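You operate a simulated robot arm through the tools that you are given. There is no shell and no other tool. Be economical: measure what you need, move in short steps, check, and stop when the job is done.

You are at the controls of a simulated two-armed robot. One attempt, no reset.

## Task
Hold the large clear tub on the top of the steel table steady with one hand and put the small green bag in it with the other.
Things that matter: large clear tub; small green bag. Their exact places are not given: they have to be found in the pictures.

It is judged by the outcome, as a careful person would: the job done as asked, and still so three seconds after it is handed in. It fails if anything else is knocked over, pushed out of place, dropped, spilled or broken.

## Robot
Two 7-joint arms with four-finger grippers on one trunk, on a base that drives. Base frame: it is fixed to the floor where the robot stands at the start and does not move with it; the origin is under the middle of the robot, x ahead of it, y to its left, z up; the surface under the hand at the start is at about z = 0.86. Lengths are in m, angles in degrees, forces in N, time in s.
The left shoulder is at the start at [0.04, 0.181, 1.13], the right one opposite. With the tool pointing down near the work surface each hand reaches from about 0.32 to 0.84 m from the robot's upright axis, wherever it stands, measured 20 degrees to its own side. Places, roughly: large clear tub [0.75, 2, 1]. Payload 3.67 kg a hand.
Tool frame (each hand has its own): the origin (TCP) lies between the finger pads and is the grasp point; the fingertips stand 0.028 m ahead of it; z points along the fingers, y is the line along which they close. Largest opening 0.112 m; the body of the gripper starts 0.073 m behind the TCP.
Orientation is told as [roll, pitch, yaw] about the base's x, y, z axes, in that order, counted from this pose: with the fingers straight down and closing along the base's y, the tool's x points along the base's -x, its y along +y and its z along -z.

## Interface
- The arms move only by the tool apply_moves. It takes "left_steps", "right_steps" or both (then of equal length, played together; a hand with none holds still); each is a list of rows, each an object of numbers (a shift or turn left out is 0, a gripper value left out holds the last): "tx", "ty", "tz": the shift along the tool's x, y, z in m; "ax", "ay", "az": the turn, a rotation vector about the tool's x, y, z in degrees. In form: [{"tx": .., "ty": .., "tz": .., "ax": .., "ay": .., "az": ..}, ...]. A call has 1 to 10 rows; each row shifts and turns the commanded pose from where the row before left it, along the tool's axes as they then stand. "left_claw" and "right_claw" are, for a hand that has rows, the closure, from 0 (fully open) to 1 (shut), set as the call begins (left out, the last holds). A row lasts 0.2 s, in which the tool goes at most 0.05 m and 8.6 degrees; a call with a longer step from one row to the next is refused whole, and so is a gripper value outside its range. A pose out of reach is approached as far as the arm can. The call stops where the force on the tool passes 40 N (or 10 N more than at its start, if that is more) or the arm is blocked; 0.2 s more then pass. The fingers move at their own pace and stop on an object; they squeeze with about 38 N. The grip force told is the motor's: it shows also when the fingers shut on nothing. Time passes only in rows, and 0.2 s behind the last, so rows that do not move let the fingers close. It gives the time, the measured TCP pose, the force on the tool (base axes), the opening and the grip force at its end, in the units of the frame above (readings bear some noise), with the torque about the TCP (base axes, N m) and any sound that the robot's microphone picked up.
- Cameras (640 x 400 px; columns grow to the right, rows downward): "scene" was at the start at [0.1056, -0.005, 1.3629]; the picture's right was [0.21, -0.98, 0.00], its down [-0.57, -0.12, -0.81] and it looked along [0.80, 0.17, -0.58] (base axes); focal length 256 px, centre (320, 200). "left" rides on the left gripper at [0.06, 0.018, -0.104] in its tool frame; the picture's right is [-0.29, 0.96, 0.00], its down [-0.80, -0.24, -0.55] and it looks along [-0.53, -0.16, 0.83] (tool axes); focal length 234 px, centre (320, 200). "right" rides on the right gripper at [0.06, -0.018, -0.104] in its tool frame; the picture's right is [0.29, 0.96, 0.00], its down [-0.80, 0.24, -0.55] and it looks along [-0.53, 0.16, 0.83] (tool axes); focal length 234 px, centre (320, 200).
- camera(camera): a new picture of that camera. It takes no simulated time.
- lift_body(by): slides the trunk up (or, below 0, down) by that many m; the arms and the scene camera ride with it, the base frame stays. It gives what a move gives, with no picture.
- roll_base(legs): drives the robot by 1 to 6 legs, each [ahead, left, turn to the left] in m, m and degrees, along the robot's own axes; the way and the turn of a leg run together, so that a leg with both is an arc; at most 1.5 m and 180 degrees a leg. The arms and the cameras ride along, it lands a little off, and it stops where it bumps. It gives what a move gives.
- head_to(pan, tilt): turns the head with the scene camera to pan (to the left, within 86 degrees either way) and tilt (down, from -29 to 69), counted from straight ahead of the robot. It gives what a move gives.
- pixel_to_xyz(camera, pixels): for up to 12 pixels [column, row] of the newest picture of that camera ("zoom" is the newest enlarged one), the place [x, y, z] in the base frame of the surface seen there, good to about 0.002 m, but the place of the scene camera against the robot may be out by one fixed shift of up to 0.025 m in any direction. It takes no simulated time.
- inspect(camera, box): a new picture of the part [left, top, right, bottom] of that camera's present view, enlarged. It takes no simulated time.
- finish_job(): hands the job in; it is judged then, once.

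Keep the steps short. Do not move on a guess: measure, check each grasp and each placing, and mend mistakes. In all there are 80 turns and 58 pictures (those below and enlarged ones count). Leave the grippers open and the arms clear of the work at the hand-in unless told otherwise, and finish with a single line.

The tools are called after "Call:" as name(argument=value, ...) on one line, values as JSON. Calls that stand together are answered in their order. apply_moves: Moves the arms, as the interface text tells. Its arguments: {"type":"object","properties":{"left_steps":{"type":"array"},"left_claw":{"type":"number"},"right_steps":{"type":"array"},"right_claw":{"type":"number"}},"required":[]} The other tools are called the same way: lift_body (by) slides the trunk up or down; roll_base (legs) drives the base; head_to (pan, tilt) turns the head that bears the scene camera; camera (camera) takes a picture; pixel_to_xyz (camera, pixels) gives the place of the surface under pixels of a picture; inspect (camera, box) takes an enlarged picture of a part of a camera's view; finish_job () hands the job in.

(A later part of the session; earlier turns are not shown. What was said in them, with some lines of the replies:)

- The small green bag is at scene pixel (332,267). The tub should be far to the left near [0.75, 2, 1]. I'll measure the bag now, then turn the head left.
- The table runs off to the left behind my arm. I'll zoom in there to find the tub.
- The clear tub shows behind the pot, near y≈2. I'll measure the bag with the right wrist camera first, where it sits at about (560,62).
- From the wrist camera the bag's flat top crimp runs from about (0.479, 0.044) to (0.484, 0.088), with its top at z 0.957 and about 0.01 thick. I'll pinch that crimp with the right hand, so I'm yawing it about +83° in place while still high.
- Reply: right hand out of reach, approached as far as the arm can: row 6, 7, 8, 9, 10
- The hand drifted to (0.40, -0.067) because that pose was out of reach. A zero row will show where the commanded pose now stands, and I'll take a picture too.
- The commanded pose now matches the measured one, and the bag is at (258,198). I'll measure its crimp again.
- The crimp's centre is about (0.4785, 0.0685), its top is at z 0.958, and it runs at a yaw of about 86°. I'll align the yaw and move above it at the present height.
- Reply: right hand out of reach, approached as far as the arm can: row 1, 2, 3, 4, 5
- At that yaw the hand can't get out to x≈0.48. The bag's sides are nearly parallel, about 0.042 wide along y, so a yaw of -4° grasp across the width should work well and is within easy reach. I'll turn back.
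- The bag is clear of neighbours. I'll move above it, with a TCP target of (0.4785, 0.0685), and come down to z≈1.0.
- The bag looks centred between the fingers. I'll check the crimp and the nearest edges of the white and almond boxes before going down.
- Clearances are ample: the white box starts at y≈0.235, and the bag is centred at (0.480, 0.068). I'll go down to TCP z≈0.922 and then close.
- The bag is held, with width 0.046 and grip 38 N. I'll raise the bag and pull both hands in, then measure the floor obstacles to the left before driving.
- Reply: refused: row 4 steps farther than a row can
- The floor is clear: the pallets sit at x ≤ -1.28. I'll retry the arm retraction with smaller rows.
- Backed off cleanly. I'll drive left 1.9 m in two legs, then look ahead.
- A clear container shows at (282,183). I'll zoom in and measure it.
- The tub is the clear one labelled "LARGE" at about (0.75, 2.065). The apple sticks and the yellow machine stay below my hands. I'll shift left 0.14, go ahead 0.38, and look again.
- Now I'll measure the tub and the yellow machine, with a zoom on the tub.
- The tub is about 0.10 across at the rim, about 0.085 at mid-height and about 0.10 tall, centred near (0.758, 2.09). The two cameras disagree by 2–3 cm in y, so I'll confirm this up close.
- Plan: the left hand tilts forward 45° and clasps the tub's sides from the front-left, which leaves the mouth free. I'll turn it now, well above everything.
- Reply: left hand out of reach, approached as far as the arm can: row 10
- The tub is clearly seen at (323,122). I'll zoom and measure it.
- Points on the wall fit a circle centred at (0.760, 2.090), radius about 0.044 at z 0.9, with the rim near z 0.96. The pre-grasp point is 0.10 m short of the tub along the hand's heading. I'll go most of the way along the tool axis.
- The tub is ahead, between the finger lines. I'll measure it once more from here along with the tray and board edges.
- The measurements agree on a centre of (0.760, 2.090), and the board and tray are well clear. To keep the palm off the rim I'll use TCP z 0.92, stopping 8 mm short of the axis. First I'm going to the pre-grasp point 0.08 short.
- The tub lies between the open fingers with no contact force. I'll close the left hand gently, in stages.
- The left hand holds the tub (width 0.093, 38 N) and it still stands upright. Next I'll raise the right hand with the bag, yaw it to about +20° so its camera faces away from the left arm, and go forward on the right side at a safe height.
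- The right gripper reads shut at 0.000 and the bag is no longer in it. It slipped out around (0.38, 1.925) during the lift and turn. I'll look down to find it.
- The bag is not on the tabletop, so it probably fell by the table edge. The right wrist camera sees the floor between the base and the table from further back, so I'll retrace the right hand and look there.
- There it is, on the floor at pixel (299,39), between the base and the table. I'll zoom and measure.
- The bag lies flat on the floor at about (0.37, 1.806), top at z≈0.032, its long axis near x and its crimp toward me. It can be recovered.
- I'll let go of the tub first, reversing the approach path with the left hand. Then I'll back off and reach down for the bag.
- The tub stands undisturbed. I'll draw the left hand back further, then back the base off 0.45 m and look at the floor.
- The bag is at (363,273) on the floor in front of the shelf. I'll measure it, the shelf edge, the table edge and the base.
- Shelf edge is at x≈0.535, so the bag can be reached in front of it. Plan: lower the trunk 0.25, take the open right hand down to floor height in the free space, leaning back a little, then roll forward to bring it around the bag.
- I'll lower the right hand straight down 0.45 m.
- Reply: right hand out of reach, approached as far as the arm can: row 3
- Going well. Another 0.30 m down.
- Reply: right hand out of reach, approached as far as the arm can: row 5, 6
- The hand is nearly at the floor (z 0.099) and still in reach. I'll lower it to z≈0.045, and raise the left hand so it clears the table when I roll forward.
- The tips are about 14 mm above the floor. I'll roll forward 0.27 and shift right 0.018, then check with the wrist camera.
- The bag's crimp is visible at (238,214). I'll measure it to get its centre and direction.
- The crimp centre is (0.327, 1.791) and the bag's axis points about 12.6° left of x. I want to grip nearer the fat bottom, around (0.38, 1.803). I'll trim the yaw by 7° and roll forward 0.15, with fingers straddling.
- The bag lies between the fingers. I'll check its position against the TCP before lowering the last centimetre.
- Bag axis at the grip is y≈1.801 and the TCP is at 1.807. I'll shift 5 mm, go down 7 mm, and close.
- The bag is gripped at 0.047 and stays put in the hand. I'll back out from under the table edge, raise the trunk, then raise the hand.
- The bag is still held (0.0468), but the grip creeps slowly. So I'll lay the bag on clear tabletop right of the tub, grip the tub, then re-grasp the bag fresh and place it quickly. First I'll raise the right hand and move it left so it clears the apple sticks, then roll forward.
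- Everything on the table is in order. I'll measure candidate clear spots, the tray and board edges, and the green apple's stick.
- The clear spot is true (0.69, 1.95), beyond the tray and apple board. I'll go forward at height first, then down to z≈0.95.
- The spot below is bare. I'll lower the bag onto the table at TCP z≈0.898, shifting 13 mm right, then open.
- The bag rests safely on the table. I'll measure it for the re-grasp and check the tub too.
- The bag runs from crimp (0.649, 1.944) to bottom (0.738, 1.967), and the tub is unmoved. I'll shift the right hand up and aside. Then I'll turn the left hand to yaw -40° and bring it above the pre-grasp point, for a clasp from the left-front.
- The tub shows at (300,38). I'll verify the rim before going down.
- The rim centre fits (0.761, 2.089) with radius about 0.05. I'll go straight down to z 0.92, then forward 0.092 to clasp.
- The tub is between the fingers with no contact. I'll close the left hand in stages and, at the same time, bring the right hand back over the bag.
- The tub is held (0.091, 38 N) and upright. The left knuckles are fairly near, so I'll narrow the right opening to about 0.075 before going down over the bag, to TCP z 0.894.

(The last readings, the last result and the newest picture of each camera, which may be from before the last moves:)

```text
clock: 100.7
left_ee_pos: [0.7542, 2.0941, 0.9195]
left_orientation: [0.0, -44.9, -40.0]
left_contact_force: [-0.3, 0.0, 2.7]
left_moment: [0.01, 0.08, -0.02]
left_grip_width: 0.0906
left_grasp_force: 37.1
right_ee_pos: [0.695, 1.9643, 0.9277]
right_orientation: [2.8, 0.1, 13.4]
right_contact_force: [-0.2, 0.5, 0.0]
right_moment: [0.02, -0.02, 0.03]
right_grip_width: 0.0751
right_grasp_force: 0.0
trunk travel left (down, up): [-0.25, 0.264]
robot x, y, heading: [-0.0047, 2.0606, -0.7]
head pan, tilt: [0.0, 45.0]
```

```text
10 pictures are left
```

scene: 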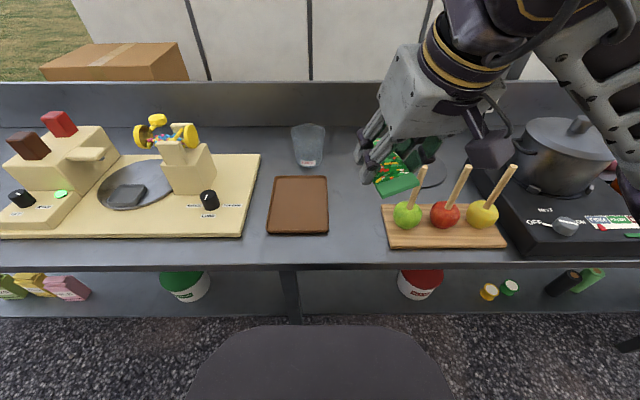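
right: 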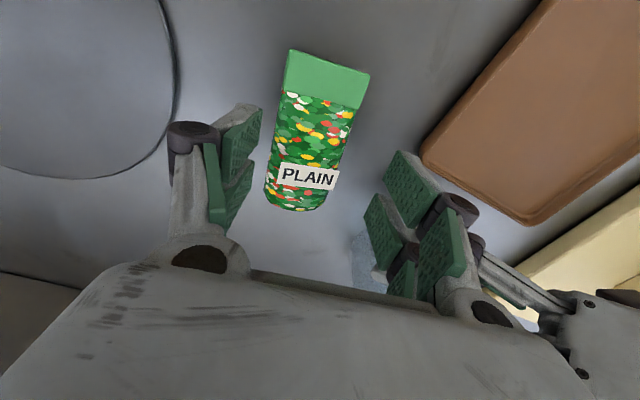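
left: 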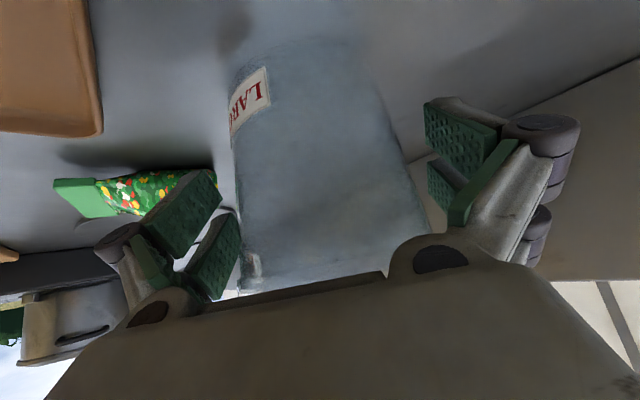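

The bag is between the fingers, slightly right of centre. I'll correct by 8 mm, go down the last 33 mm, and close firmly.

Call:
apply_moves(right_steps=[{"tx": -0.007, "ty": -0.008}, {"tz": 0.018}, {"tz": 0.0155}, {}])

Call:
apply_moves(right_steps=[{}, {}, {}, {}], right_claw=1)

Call:
apply_moves(right_steps=[{"tz": -0.04, "ty": -0.01}, {"tz": -0.04, "ty": -0.01}, {"tz": -0.04, "ty": -0.02}, {"tz": -0.04}, {}])

Call:
camera(camera="right")

```text
clock: 101.7
left_ee_pos: [0.7555, 2.0935, 0.9204]
left_orientation: [0.0, -45.0, -40.0]
left_contact_force: [0.5, 0.7, 3.6]
left_moment: [0.01, 0.02, -0.01]
left_grip_width: 0.0907
left_grasp_force: 37.8
right_ee_pos: [0.7044, 1.9582, 0.8958]
right_orientation: [2.8, 0.1, 13.3]
right_contact_force: [0.4, 0.0, 0.0]
right_moment: [0.0, 0.02, 0.02]
right_grip_width: 0.075
right_grasp_force: 0.0
trunk travel left (down, up): [-0.25, 0.264]
robot x, y, heading: [-0.0038, 2.0598, -0.5]
head pan, tilt: [0.0, 45.0]
```

```text
clock: 102.7
left_ee_pos: [0.7532, 2.093, 0.9186]
left_orientation: [0.0, -44.9, -40.1]
left_contact_force: [0.4, 0.6, 3.8]
left_moment: [0.02, 0.01, -0.05]
left_grip_width: 0.0905
left_grasp_force: 38.0
right_ee_pos: [0.704, 1.9599, 0.8962]
right_orientation: [2.8, 0.1, 13.3]
right_contact_force: [0.4, 0.0, -0.1]
right_moment: [0.04, -0.04, 0.0]
right_grip_width: 0.0469
right_grasp_force: 38.2
trunk travel left (down, up): [-0.25, 0.264]
robot x, y, heading: [-0.0024, 2.061, -0.5]
head pan, tilt: [0.0, 45.0]
```

```text
clock: 103.9
left_ee_pos: [0.7528, 2.0932, 0.9189]
left_orientation: [0.0, -45.0, -40.0]
left_contact_force: [-1.8, 0.7, 4.3]
left_moment: [0.04, 0.03, 0.01]
left_grip_width: 0.0905
left_grasp_force: 38.4
right_ee_pos: [0.7184, 1.9108, 1.0536]
right_orientation: [2.8, 0.1, 13.3]
right_contact_force: [-0.2, 0.1, 0.3]
right_moment: [0.01, -0.01, 0.03]
right_grip_width: 0.0471
right_grasp_force: 37.9
trunk travel left (down, up): [-0.25, 0.264]
robot x, y, heading: [-0.0, 2.0587, -0.5]
head pan, tilt: [0.0, 45.0]
```

```text
9 pictures are left
```

right: 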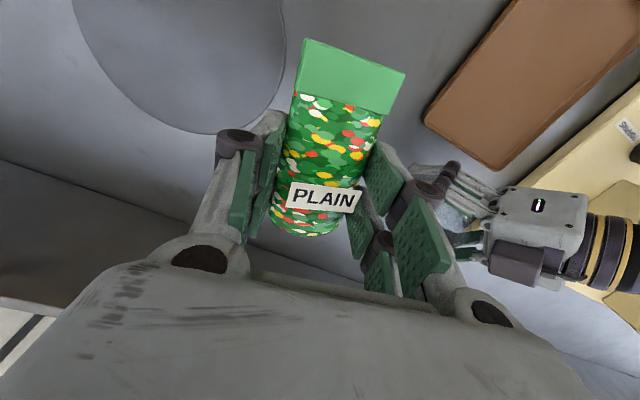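

The re-grasp is good (0.047). Next I'll raise it, pitch the hand forward 60° so the bag turns nearly upright with the crimp down, and yaw it about 47° left. That way it comes in from the right, clear of the left hand.

Call:
apply_moves(right_steps=[{"tz": -0.04}, {"tz": -0.04}, {"ay": -7.5}, {"ay": -7.5}, {"ay": -7.5}, {"ay": -7.5}, {"ay": -7.5}, {"ay": -7.5}, {"ay": -7.5}, {"ay": -7.5}])

Call:
apply_moves(right_steps=[{"ax": -6.76, "az": -3.9}, {"ax": -6.76, "az": -3.9}, {"ax": -6.76, "az": -3.9}, {"ax": -6.76, "az": -3.9}, {"ax": -6.76, "az": -3.9}, {"ax": -6.76, "az": -3.9}, {}])

Call:
camera(camera="scene")

```text
clock: 106.1
left_ee_pos: [0.7551, 2.0938, 0.9195]
left_orientation: [0.0, -45.0, -40.0]
left_contact_force: [0.2, -1.1, 3.4]
left_moment: [0.0, 0.02, 0.04]
left_grip_width: 0.0904
left_grasp_force: 37.7
right_ee_pos: [0.7186, 1.9087, 1.1346]
right_orientation: [5.7, -59.9, 8.3]
right_contact_force: [-0.2, 0.0, 0.0]
right_moment: [0.0, 0.04, -0.03]
right_grip_width: 0.0472
right_grasp_force: 38.4
trunk travel left (down, up): [-0.25, 0.264]
robot x, y, heading: [-0.0036, 2.0586, -0.7]
head pan, tilt: [0.0, 45.0]
```

```text
clock: 107.7
left_ee_pos: [0.7537, 2.0933, 0.9195]
left_orientation: [-0.1, -45.0, -40.0]
left_contact_force: [-0.2, 1.2, 4.0]
left_moment: [0.05, -0.01, -0.04]
left_grip_width: 0.0909
left_grasp_force: 38.1
right_ee_pos: [0.7168, 1.908, 1.1344]
right_orientation: [5.4, -60.9, 32.0]
right_contact_force: [1.1, 0.0, -1.0]
right_moment: [0.02, 0.02, -0.01]
right_grip_width: 0.0468
right_grasp_force: 38.1
right hand out of reach, approached as far as the arm can: row 4, 5, 6
trunk travel left (down, up): [-0.25, 0.264]
robot x, y, heading: [-0.0044, 2.0561, -0.5]
head pan, tilt: [0.0, 45.0]
```

```text
8 pictures are left
```

scene: 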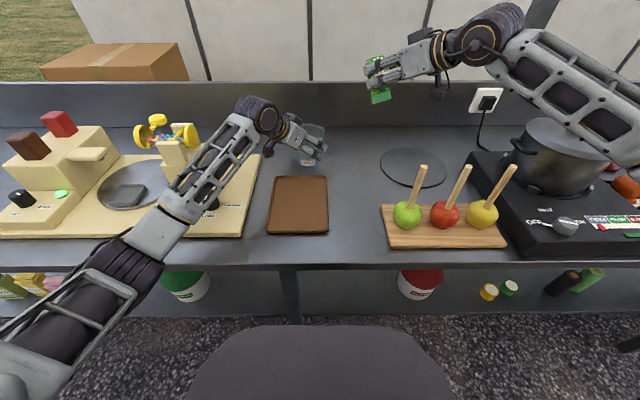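

The hand's heading is now about 38° and the bag hangs crimp-down. I'll move it over the tub at this safe height (bag bottom ≈1.07, rim 0.96), then check from above.

Call:
apply_moves(right_steps=[{"tx": -0.0117, "ty": 0.0236, "tz": 0.0234}, {"tx": -0.0117, "ty": 0.0236, "tz": 0.0234}, {"tx": -0.0117, "ty": 0.0236, "tz": 0.0234}, {"tx": -0.0117, "ty": 0.0236, "tz": 0.0234}, {"tx": -0.0117, "ty": 0.0236, "tz": 0.0234}, {}])

Call:
apply_moves(right_steps=[{"ax": -6.3, "az": -3.6}, {"ax": -6.3, "az": -3.6}, {}])

Call:
camera(camera="right")

Call:
inspect(camera="scene", box=[220, 30, 460, 180])

```text
clock: 109.1
left_ee_pos: [0.7546, 2.0939, 0.9191]
left_orientation: [0.0, -45.0, -40.0]
left_contact_force: [0.3, 0.1, 2.6]
left_moment: [-0.12, 0.02, 0.08]
left_grip_width: 0.0907
left_grasp_force: 37.8
right_ee_pos: [0.751, 2.079, 1.1354]
right_orientation: [5.6, -60.8, 31.9]
right_contact_force: [1.0, -0.4, -0.1]
right_moment: [0.02, 0.03, 0.01]
right_grip_width: 0.0469
right_grasp_force: 38.1
trunk travel left (down, up): [-0.25, 0.264]
robot x, y, heading: [-0.0008, 2.0609, -0.6]
head pan, tilt: [0.0, 45.0]
```

```text
clock: 109.9
left_ee_pos: [0.7539, 2.0939, 0.92]
left_orientation: [-0.1, -45.0, -39.9]
left_contact_force: [-0.1, 0.2, 2.9]
left_moment: [0.01, 0.02, -0.02]
left_grip_width: 0.0904
left_grasp_force: 38.1
right_ee_pos: [0.7513, 2.0805, 1.1331]
right_orientation: [5.2, -61.3, 39.4]
right_contact_force: [0.9, 0.4, -0.7]
right_moment: [0.03, 0.03, -0.01]
right_grip_width: 0.0468
right_grasp_force: 37.8
right hand out of reach, approached as far as the arm can: row 2
trunk travel left (down, up): [-0.25, 0.264]
robot x, y, heading: [-0.0037, 2.0622, -0.3]
head pan, tilt: [0.0, 45.0]
```

```text
7 pictures are left
```

right: 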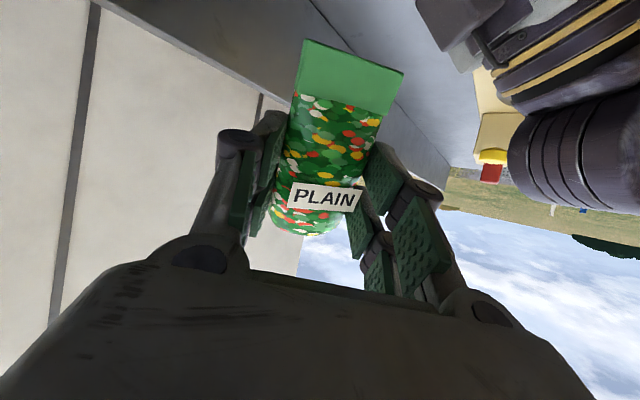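

```text
2.67 times, centred on (340, 105) of scene
```

zoom: 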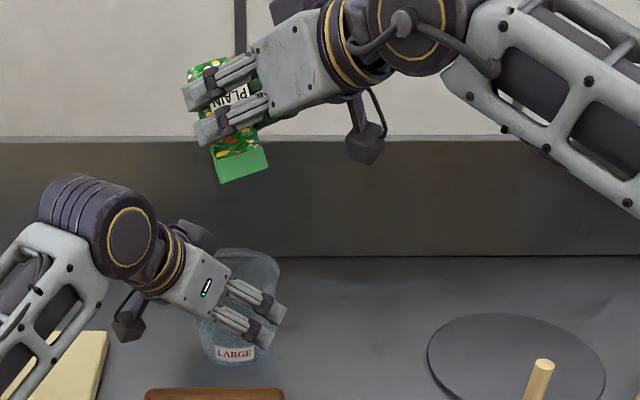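

There is a good view: the two hands are well apart and the bag hangs above the tub mouth. I'll measure the bag's actual place for alignment.

Call:
pixel_to_xyz(camera="right", pixels=[[307, 45], [352, 58], [400, 72], [340, 95], [335, 140], [325, 180], [310, 215], [300, 228]])

```text
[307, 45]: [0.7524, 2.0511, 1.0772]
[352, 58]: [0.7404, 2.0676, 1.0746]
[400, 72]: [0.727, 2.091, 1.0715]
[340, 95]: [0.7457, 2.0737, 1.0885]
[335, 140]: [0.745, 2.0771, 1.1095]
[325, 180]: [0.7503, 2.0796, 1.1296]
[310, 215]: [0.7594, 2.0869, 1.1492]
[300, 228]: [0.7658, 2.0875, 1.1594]
```

The bag's axis is centred near (0.759, 2.085), within 5 mm of the tub's centre, and the crimp corners are 0.034–0.039 from centre, inside the mouth. I'll lower halfway first.

Call:
apply_moves(right_steps=[{"tx": 0.0316, "ty": -0.0006, "tz": 0.0182}, {"tx": 0.0316, "ty": 0.0004, "tz": 0.0182}, {}])

```text
clock: 110.7
left_ee_pos: [0.7533, 2.0944, 0.9187]
left_orientation: [0.0, -45.1, -40.1]
left_contact_force: [0.5, 0.9, 3.1]
left_moment: [0.03, 0.01, -0.05]
left_grip_width: 0.0908
left_grasp_force: 38.3
right_ee_pos: [0.7511, 2.0854, 1.0622]
right_orientation: [5.3, -61.2, 39.4]
right_contact_force: [0.5, -0.1, -0.2]
right_moment: [0.01, 0.0, -0.06]
right_grip_width: 0.0465
right_grasp_force: 38.5
trunk travel left (down, up): [-0.25, 0.264]
robot x, y, heading: [-0.0017, 2.0605, -0.5]
head pan, tilt: [0.0, 45.0]
```

Position is true. I'll lower the last 0.074 m to TCP z≈0.988, so the crimp is 3 cm inside the mouth, and take a close look.

Call:
apply_moves(right_steps=[{"tx": 0.0316, "ty": -0.0016, "tz": 0.0172}, {"tx": 0.033, "ty": -0.0016, "tz": 0.018}, {}])

Call:
inspect(camera="scene", box=[240, 70, 400, 170])

```text
clock: 111.1
left_ee_pos: [0.7538, 2.096, 0.9187]
left_orientation: [0.0, -45.0, -39.8]
left_contact_force: [-3.9, 1.6, 7.5]
left_moment: [-0.21, 0.33, 0.07]
left_grip_width: 0.0907
left_grasp_force: 38.2
right_ee_pos: [0.7557, 2.0829, 1.0444]
right_orientation: [5.1, -63.2, 39.2]
right_contact_force: [0.3, -4.1, 3.5]
right_moment: [0.01, 0.12, 0.05]
right_grip_width: 0.0466
right_grasp_force: 38.4
trunk travel left (down, up): [-0.25, 0.264]
robot x, y, heading: [-0.0031, 2.0613, -0.3]
head pan, tilt: [0.0, 45.0]
stopped in row 2 (right hand): the force on the tool passed its limit at 50 N (the readings are from after the stop); the commanded pose is now the measured one
```

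```text
4.00 times, centred on (320, 120) of scene
```

zoom: 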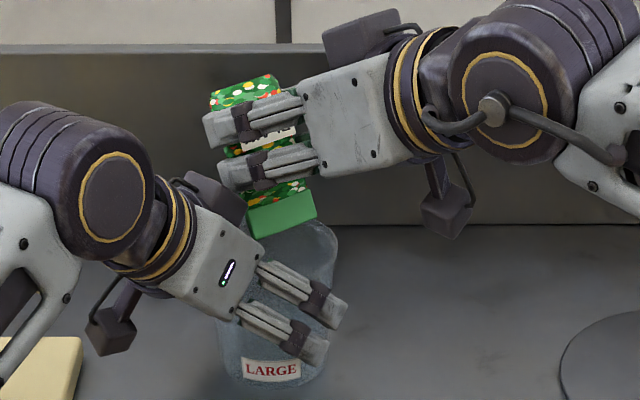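

I touched something at z 1.044. The crimp end or right finger met the knob on top of the left gripper, not the tub. I'll raise the right hand 6 cm, then open the left hand and tilt it 15° flatter so the knob moves away from the mouth, and grip again.

Call:
apply_moves(right_steps=[{"tx": -0.0268, "tz": -0.0135}, {"tx": -0.0268, "tz": -0.0135}, {}])

Call:
apply_moves(left_steps=[{}, {}, {"ay": -5}, {"ay": -5}, {"ay": -5}, {}], left_claw=0)

Call:
apply_moves(left_steps=[{}, {}, {}], left_claw=0.15)

Call:
apply_moves(left_steps=[{}, {}, {}], left_claw=0.25)

Call:
inspect(camera="scene", box=[240, 70, 400, 170])

```text
clock: 111.9
left_ee_pos: [0.7529, 2.0956, 0.9178]
left_orientation: [0.0, -44.8, -40.0]
left_contact_force: [2.5, -0.5, 14.4]
left_moment: [0.32, 0.14, -0.05]
left_grip_width: 0.0906
left_grasp_force: 38.0
right_ee_pos: [0.7584, 2.0805, 1.103]
right_orientation: [5.2, -63.1, 39.1]
right_contact_force: [-0.3, -0.2, -0.3]
right_moment: [-0.04, -0.02, -0.05]
right_grip_width: 0.0465
right_grasp_force: 38.2
trunk travel left (down, up): [-0.25, 0.264]
robot x, y, heading: [0.002, 2.0588, -0.5]
head pan, tilt: [0.0, 45.0]
```

```text
clock: 113.3
left_ee_pos: [0.7538, 2.0963, 0.9154]
left_orientation: [-0.1, -59.8, -40.0]
left_contact_force: [0.6, -0.2, 0.1]
left_moment: [-0.01, 0.05, 0.0]
left_grip_width: 0.1119
left_grasp_force: 0.1
right_ee_pos: [0.7593, 2.0819, 1.1031]
right_orientation: [5.3, -63.0, 39.2]
right_contact_force: [0.7, 0.2, -1.7]
right_moment: [-0.02, 0.03, -0.02]
right_grip_width: 0.0465
right_grasp_force: 37.9
trunk travel left (down, up): [-0.25, 0.264]
robot x, y, heading: [0.0008, 2.061, -0.5]
head pan, tilt: [0.0, 45.0]
```

```text
clock: 114.1
left_ee_pos: [0.7535, 2.0969, 0.915]
left_orientation: [-0.1, -59.6, -39.8]
left_contact_force: [-0.4, 0.2, 0.8]
left_moment: [0.02, -0.01, 0.04]
left_grip_width: 0.095
left_grasp_force: 0.1
right_ee_pos: [0.7593, 2.0826, 1.1031]
right_orientation: [5.2, -63.1, 39.1]
right_contact_force: [0.5, -0.4, -0.7]
right_moment: [-0.03, 0.02, 0.0]
right_grip_width: 0.0466
right_grasp_force: 37.6
trunk travel left (down, up): [-0.25, 0.264]
robot x, y, heading: [-0.0021, 2.0582, -0.3]
head pan, tilt: [0.0, 45.0]
```

```text
clock: 114.9
left_ee_pos: [0.7535, 2.0961, 0.9153]
left_orientation: [0.0, -59.6, -39.7]
left_contact_force: [-0.7, 0.2, 1.7]
left_moment: [0.07, -0.03, 0.02]
left_grip_width: 0.0898
left_grasp_force: 37.9
right_ee_pos: [0.7585, 2.0814, 1.1032]
right_orientation: [5.4, -62.9, 39.1]
right_contact_force: [0.5, -0.1, -0.2]
right_moment: [-0.01, 0.0, 0.01]
right_grip_width: 0.0467
right_grasp_force: 37.6
trunk travel left (down, up): [-0.25, 0.264]
robot x, y, heading: [-0.0021, 2.0566, -0.3]
head pan, tilt: [0.0, 45.0]
```

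```text
4.00 times, centred on (320, 120) of scene
```

zoom: 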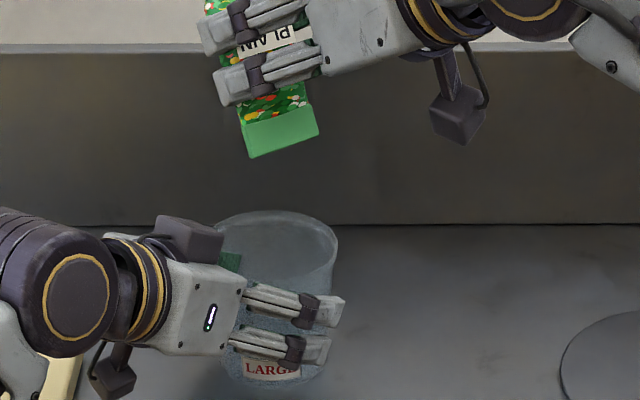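

The mouth is now open and clear. I'll measure the rim and crimp in this same picture, since the shared camera shift cancels between them.

Call:
pixel_to_xyz(camera="zoom", pixels=[[336, 243], [330, 225], [300, 213], [260, 213], [228, 226], [283, 140], [252, 150], [315, 128], [205, 240], [270, 366]])

```text
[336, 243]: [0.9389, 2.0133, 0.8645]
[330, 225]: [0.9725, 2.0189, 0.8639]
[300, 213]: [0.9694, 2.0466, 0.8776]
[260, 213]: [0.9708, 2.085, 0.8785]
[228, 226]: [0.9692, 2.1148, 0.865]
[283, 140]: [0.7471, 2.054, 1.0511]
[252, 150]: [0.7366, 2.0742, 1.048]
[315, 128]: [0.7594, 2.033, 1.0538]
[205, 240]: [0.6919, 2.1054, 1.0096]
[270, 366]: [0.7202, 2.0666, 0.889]
```

The bag's axis comes out at (0.76, 2.09), right over the tub's centre, and the knob is now about 5 cm clear. I'll lower to z≈0.99 in small rows.

Call:
apply_moves(right_steps=[{"tx": 0.0268, "tz": 0.0135, "ty": -0.0012}, {"tx": 0.0268, "tz": 0.0135, "ty": -0.0012}, {"tx": 0.0223, "tz": 0.0113, "ty": -0.001}, {"tx": 0.0223, "tz": 0.0113, "ty": -0.001}, {}])

Call:
inspect(camera="scene", box=[240, 70, 400, 170])

```text
clock: 116.1
left_ee_pos: [0.7501, 2.098, 0.9189]
left_orientation: [0.1, -60.0, -39.9]
left_contact_force: [-0.9, -0.3, -1.2]
left_moment: [0.02, 0.02, -0.01]
left_grip_width: 0.0901
left_grasp_force: 38.0
right_ee_pos: [0.7547, 2.0841, 1.0046]
right_orientation: [4.1, -63.7, 40.1]
right_contact_force: [0.0, 0.2, -0.9]
right_moment: [-0.02, -0.02, 0.03]
right_grip_width: 0.0464
right_grasp_force: 37.8
trunk travel left (down, up): [-0.25, 0.264]
robot x, y, heading: [-0.0044, 2.0601, -0.5]
head pan, tilt: [0.0, 45.0]
```

```text
4.00 times, centred on (320, 120) of scene
```

zoom: 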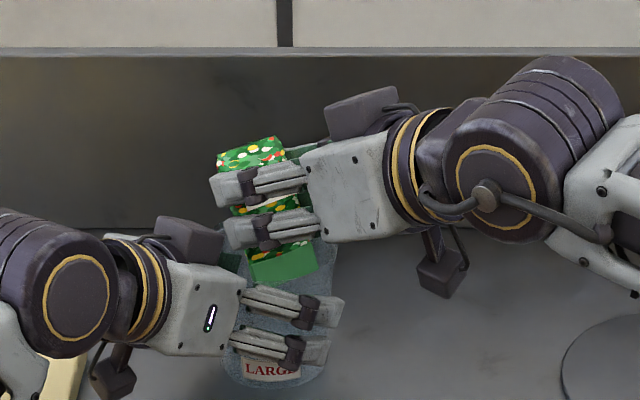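

Both hands read no load and the crimp is just inside the mouth at z≈0.945. I'll go another 15 mm down, then confirm the bag's place with the right camera.

Call:
apply_moves(right_steps=[{"tx": 0.0067, "tz": 0.0034}, {"tx": 0.0067, "tz": 0.0034}, {}])

Call:
camera(camera="right")

```text
clock: 116.9
left_ee_pos: [0.7494, 2.0996, 0.9207]
left_orientation: [0.1, -60.1, -40.0]
left_contact_force: [-0.2, 0.0, -0.7]
left_moment: [0.01, -0.01, 0.0]
left_grip_width: 0.0896
left_grasp_force: 37.9
right_ee_pos: [0.755, 2.0842, 1.0008]
right_orientation: [3.1, -64.5, 41.1]
right_contact_force: [-0.4, 0.1, 0.2]
right_moment: [0.03, 0.01, 0.01]
right_grip_width: 0.0463
right_grasp_force: 37.6
trunk travel left (down, up): [-0.25, 0.264]
robot x, y, heading: [-0.0005, 2.0567, -0.4]
head pan, tilt: [0.0, 45.0]
```

```text
2 pictures are left
```

right: 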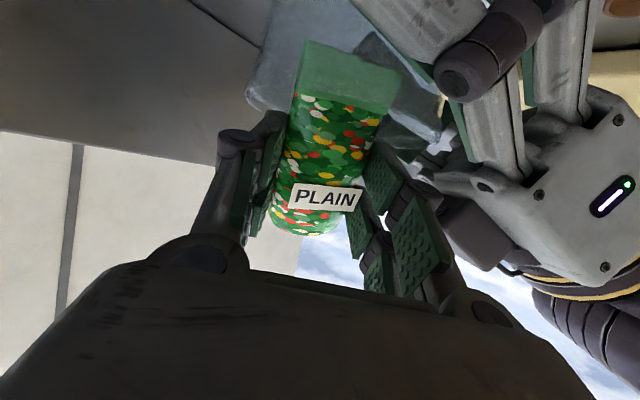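

The crimp is seen dimmed through the tub's clear wall, so it is inside. The dark knob is near my right finger, so I won't push further. I'll measure the bag's points once more.

Call:
pixel_to_xyz(camera="right", pixels=[[308, 50], [352, 62], [398, 76], [340, 100], [335, 145], [310, 220], [262, 100], [272, 108], [430, 135], [470, 235], [425, 190]])

```text
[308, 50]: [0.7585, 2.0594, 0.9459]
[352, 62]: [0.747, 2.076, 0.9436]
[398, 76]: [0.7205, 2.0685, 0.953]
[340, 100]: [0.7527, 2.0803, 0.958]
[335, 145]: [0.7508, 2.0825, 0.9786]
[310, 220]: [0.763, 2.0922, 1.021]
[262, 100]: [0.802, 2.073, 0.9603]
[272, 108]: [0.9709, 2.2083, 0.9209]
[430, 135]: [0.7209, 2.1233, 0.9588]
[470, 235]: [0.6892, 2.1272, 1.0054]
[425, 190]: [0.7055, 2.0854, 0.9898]
```

The crimp end is at z 0.944, which is 16 mm below the rim (0.96). The bag's whole outline falls inside the mouth circle, so it will drop straight in. I'll open the right hand part way only, to about 0.065, to stay clear of the knob.

Call:
apply_moves(right_steps=[{}, {}, {}, {}], right_claw=0.42)

Call:
camera(camera="right")

```text
clock: 117.9
left_ee_pos: [0.7468, 2.0995, 0.9204]
left_orientation: [0.1, -59.9, -40.1]
left_contact_force: [-0.2, -0.5, -6.2]
left_moment: [0.17, 0.19, -0.08]
left_grip_width: 0.09
left_grasp_force: 38.0
right_ee_pos: [0.753, 2.0852, 0.9982]
right_orientation: [3.4, -64.3, 40.8]
right_contact_force: [-0.4, 0.7, 3.6]
right_moment: [-0.02, -0.19, -0.01]
right_grip_width: 0.0652
right_grasp_force: 0.1
trunk travel left (down, up): [-0.25, 0.264]
robot x, y, heading: [-0.0022, 2.0605, -0.4]
head pan, tilt: [0.0, 45.0]
```

```text
1 pictures are left
```

right: 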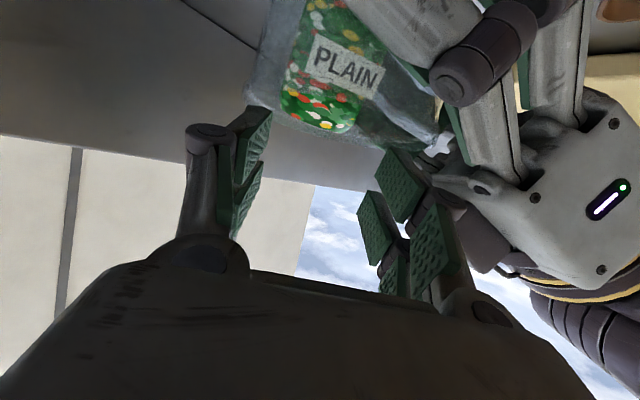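

The bag is inside the tub, label visible through the wall. I'll lift the right hand straight up and clear.

Call:
apply_moves(right_steps=[{"tx": -0.018, "tz": -0.009}, {"tx": -0.0268, "tz": -0.0135}, {"tx": -0.0268, "tz": -0.0135}, {"tx": -0.0268, "tz": -0.0135}, {"tx": -0.0268, "tz": -0.0135}, {"tx": -0.0268, "tz": -0.0135}, {"ty": -0.03}, {"ty": -0.03}, {"ty": -0.03}, {}])

Call:
apply_moves(left_steps=[{}, {}])

Call:
pixel_to_xyz(camera="right", pixels=[[340, 65], [325, 115], [300, 100], [380, 110]])

```text
clock: 120.1
left_ee_pos: [0.7541, 2.0975, 0.9152]
left_orientation: [0.0, -59.5, -39.8]
left_contact_force: [0.3, 0.5, 0.8]
left_moment: [0.07, -0.09, 0.03]
left_grip_width: 0.0898
left_grasp_force: 37.8
right_ee_pos: [0.7746, 2.0622, 1.1485]
right_orientation: [5.4, -63.0, 39.1]
right_contact_force: [0.5, -1.1, 0.9]
right_moment: [0.02, -0.01, -0.01]
right_grip_width: 0.0652
right_grasp_force: 0.0
right hand out of reach, approached as far as the arm can: row 7, 8, 9
trunk travel left (down, up): [-0.25, 0.264]
robot x, y, heading: [-0.0037, 2.0611, -0.5]
head pan, tilt: [0.0, 45.0]
```

```text
clock: 120.7
left_ee_pos: [0.7554, 2.0959, 0.9143]
left_orientation: [0.1, -59.7, -39.8]
left_contact_force: [0.0, -0.3, 1.1]
left_moment: [0.07, -0.09, -0.03]
left_grip_width: 0.09
left_grasp_force: 38.3
right_ee_pos: [0.7739, 2.0622, 1.1481]
right_orientation: [5.3, -62.9, 39.2]
right_contact_force: [0.5, -0.4, 0.0]
right_moment: [0.0, 0.01, 0.03]
right_grip_width: 0.0648
right_grasp_force: 0.1
trunk travel left (down, up): [-0.25, 0.264]
robot x, y, heading: [-0.0049, 2.0628, -0.4]
head pan, tilt: [0.0, 45.0]
```

```text
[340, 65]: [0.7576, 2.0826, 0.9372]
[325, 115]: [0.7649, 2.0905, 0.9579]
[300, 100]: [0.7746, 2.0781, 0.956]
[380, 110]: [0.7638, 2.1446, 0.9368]
```

The left hand settled back to z 0.915 with a light upward load, so the tub sits on the table. I'll withdraw the right hand up and back, then open the left hand gently.

Call:
apply_moves(right_steps=[{"tz": -0.04}, {"tz": -0.04}, {"tz": -0.04}, {"tz": -0.04}, {"tz": -0.04}, {}])

Call:
apply_moves(left_steps=[{}, {}, {}, {}], left_claw=0)

Call:
apply_moves(left_steps=[{"tx": 0.01125, "tz": -0.0195}, {"tx": 0.01125, "tz": -0.0195}, {"tx": 0.01125, "tz": -0.0195}, {"tx": 0.01125, "tz": -0.0195}, {"tx": -0.0303, "tz": -0.0175}, {"tx": -0.0303, "tz": -0.0175}, {"tx": -0.0303, "tz": -0.0175}, {"tx": -0.0303, "tz": -0.0175}, {"tx": -0.0303, "tz": -0.0175}, {}])

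```text
clock: 122.1
left_ee_pos: [0.753, 2.0966, 0.9151]
left_orientation: [-0.1, -59.5, -39.8]
left_contact_force: [1.4, -0.9, 1.2]
left_moment: [0.02, -0.08, -0.04]
left_grip_width: 0.0901
left_grasp_force: 38.0
right_ee_pos: [0.6484, 1.9364, 1.2378]
right_orientation: [5.1, -63.0, 39.2]
right_contact_force: [-0.1, 0.6, -0.1]
right_moment: [-0.01, 0.0, 0.0]
right_grip_width: 0.065
right_grasp_force: 0.0
trunk travel left (down, up): [-0.25, 0.264]
robot x, y, heading: [0.0011, 2.0559, -0.4]
head pan, tilt: [0.0, 45.0]
```

```text
clock: 123.1
left_ee_pos: [0.7544, 2.096, 0.9143]
left_orientation: [0.0, -59.6, -39.8]
left_contact_force: [1.0, -0.1, 0.3]
left_moment: [0.01, 0.0, -0.01]
left_grip_width: 0.112
left_grasp_force: 0.1
right_ee_pos: [0.648, 1.9363, 1.2387]
right_orientation: [5.3, -63.1, 39.1]
right_contact_force: [0.7, 0.6, 0.4]
right_moment: [-0.02, -0.01, -0.03]
right_grip_width: 0.065
right_grasp_force: 0.0
trunk travel left (down, up): [-0.25, 0.264]
robot x, y, heading: [-0.0039, 2.0614, -0.6]
head pan, tilt: [0.0, 45.0]
```

```text
clock: 125.3
left_ee_pos: [0.6858, 2.1537, 1.0894]
left_orientation: [-0.1, -59.6, -39.8]
left_contact_force: [0.4, 0.7, -0.6]
left_moment: [-0.01, -0.01, 0.03]
left_grip_width: 0.1118
left_grasp_force: 0.0
right_ee_pos: [0.6474, 1.9362, 1.238]
right_orientation: [5.3, -63.1, 39.1]
right_contact_force: [-0.6, 1.3, -0.2]
right_moment: [-0.01, 0.0, -0.06]
right_grip_width: 0.065
right_grasp_force: 0.1
trunk travel left (down, up): [-0.25, 0.264]
robot x, y, heading: [-0.0041, 2.0554, -0.4]
head pan, tilt: [0.0, 45.0]
```

Both hands are free. I'll open the right hand fully, draw the left hand a little further up and back, and use the last picture to check.

Call:
apply_moves(left_steps=[{"tx": -0.03, "tz": -0.0175}, {"tx": -0.03, "tz": -0.0175}, {"tz": -0.035}, {"tz": -0.035}, {}], right_steps=[{}, {}, {}, {}, {}], right_claw=0)

Call:
camera(camera="scene")

```text
clock: 126.5
left_ee_pos: [0.6376, 2.1901, 1.1953]
left_orientation: [-0.1, -59.6, -39.9]
left_contact_force: [0.6, -0.2, -0.2]
left_moment: [-0.03, -0.02, 0.01]
left_grip_width: 0.1119
left_grasp_force: 0.0
right_ee_pos: [0.6476, 1.9345, 1.2377]
right_orientation: [5.2, -62.9, 39.0]
right_contact_force: [-0.1, -1.0, -0.8]
right_moment: [-0.01, 0.0, 0.05]
right_grip_width: 0.112
right_grasp_force: 0.1
trunk travel left (down, up): [-0.25, 0.264]
robot x, y, heading: [-0.0036, 2.0574, -0.3]
head pan, tilt: [0.0, 45.0]
```

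```text
0 pictures are left
```

scene: 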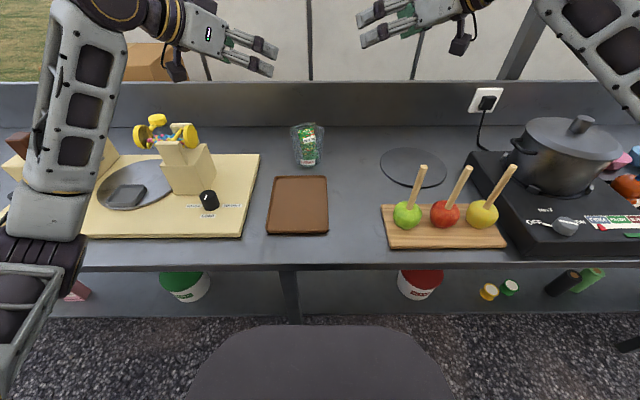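

The bag stands inside the upright tub at (308,145), the rest of the table is as it was, and both hands are open and clear. I'll hand in.

Call:
finish_job()

```text
The job is handed in.
```

The green bag is in the large clear tub, which the left hand held steady while the right put it in; on the way the bag slipped from the gripper to the floor once, and I picked it up and re-gripped it.
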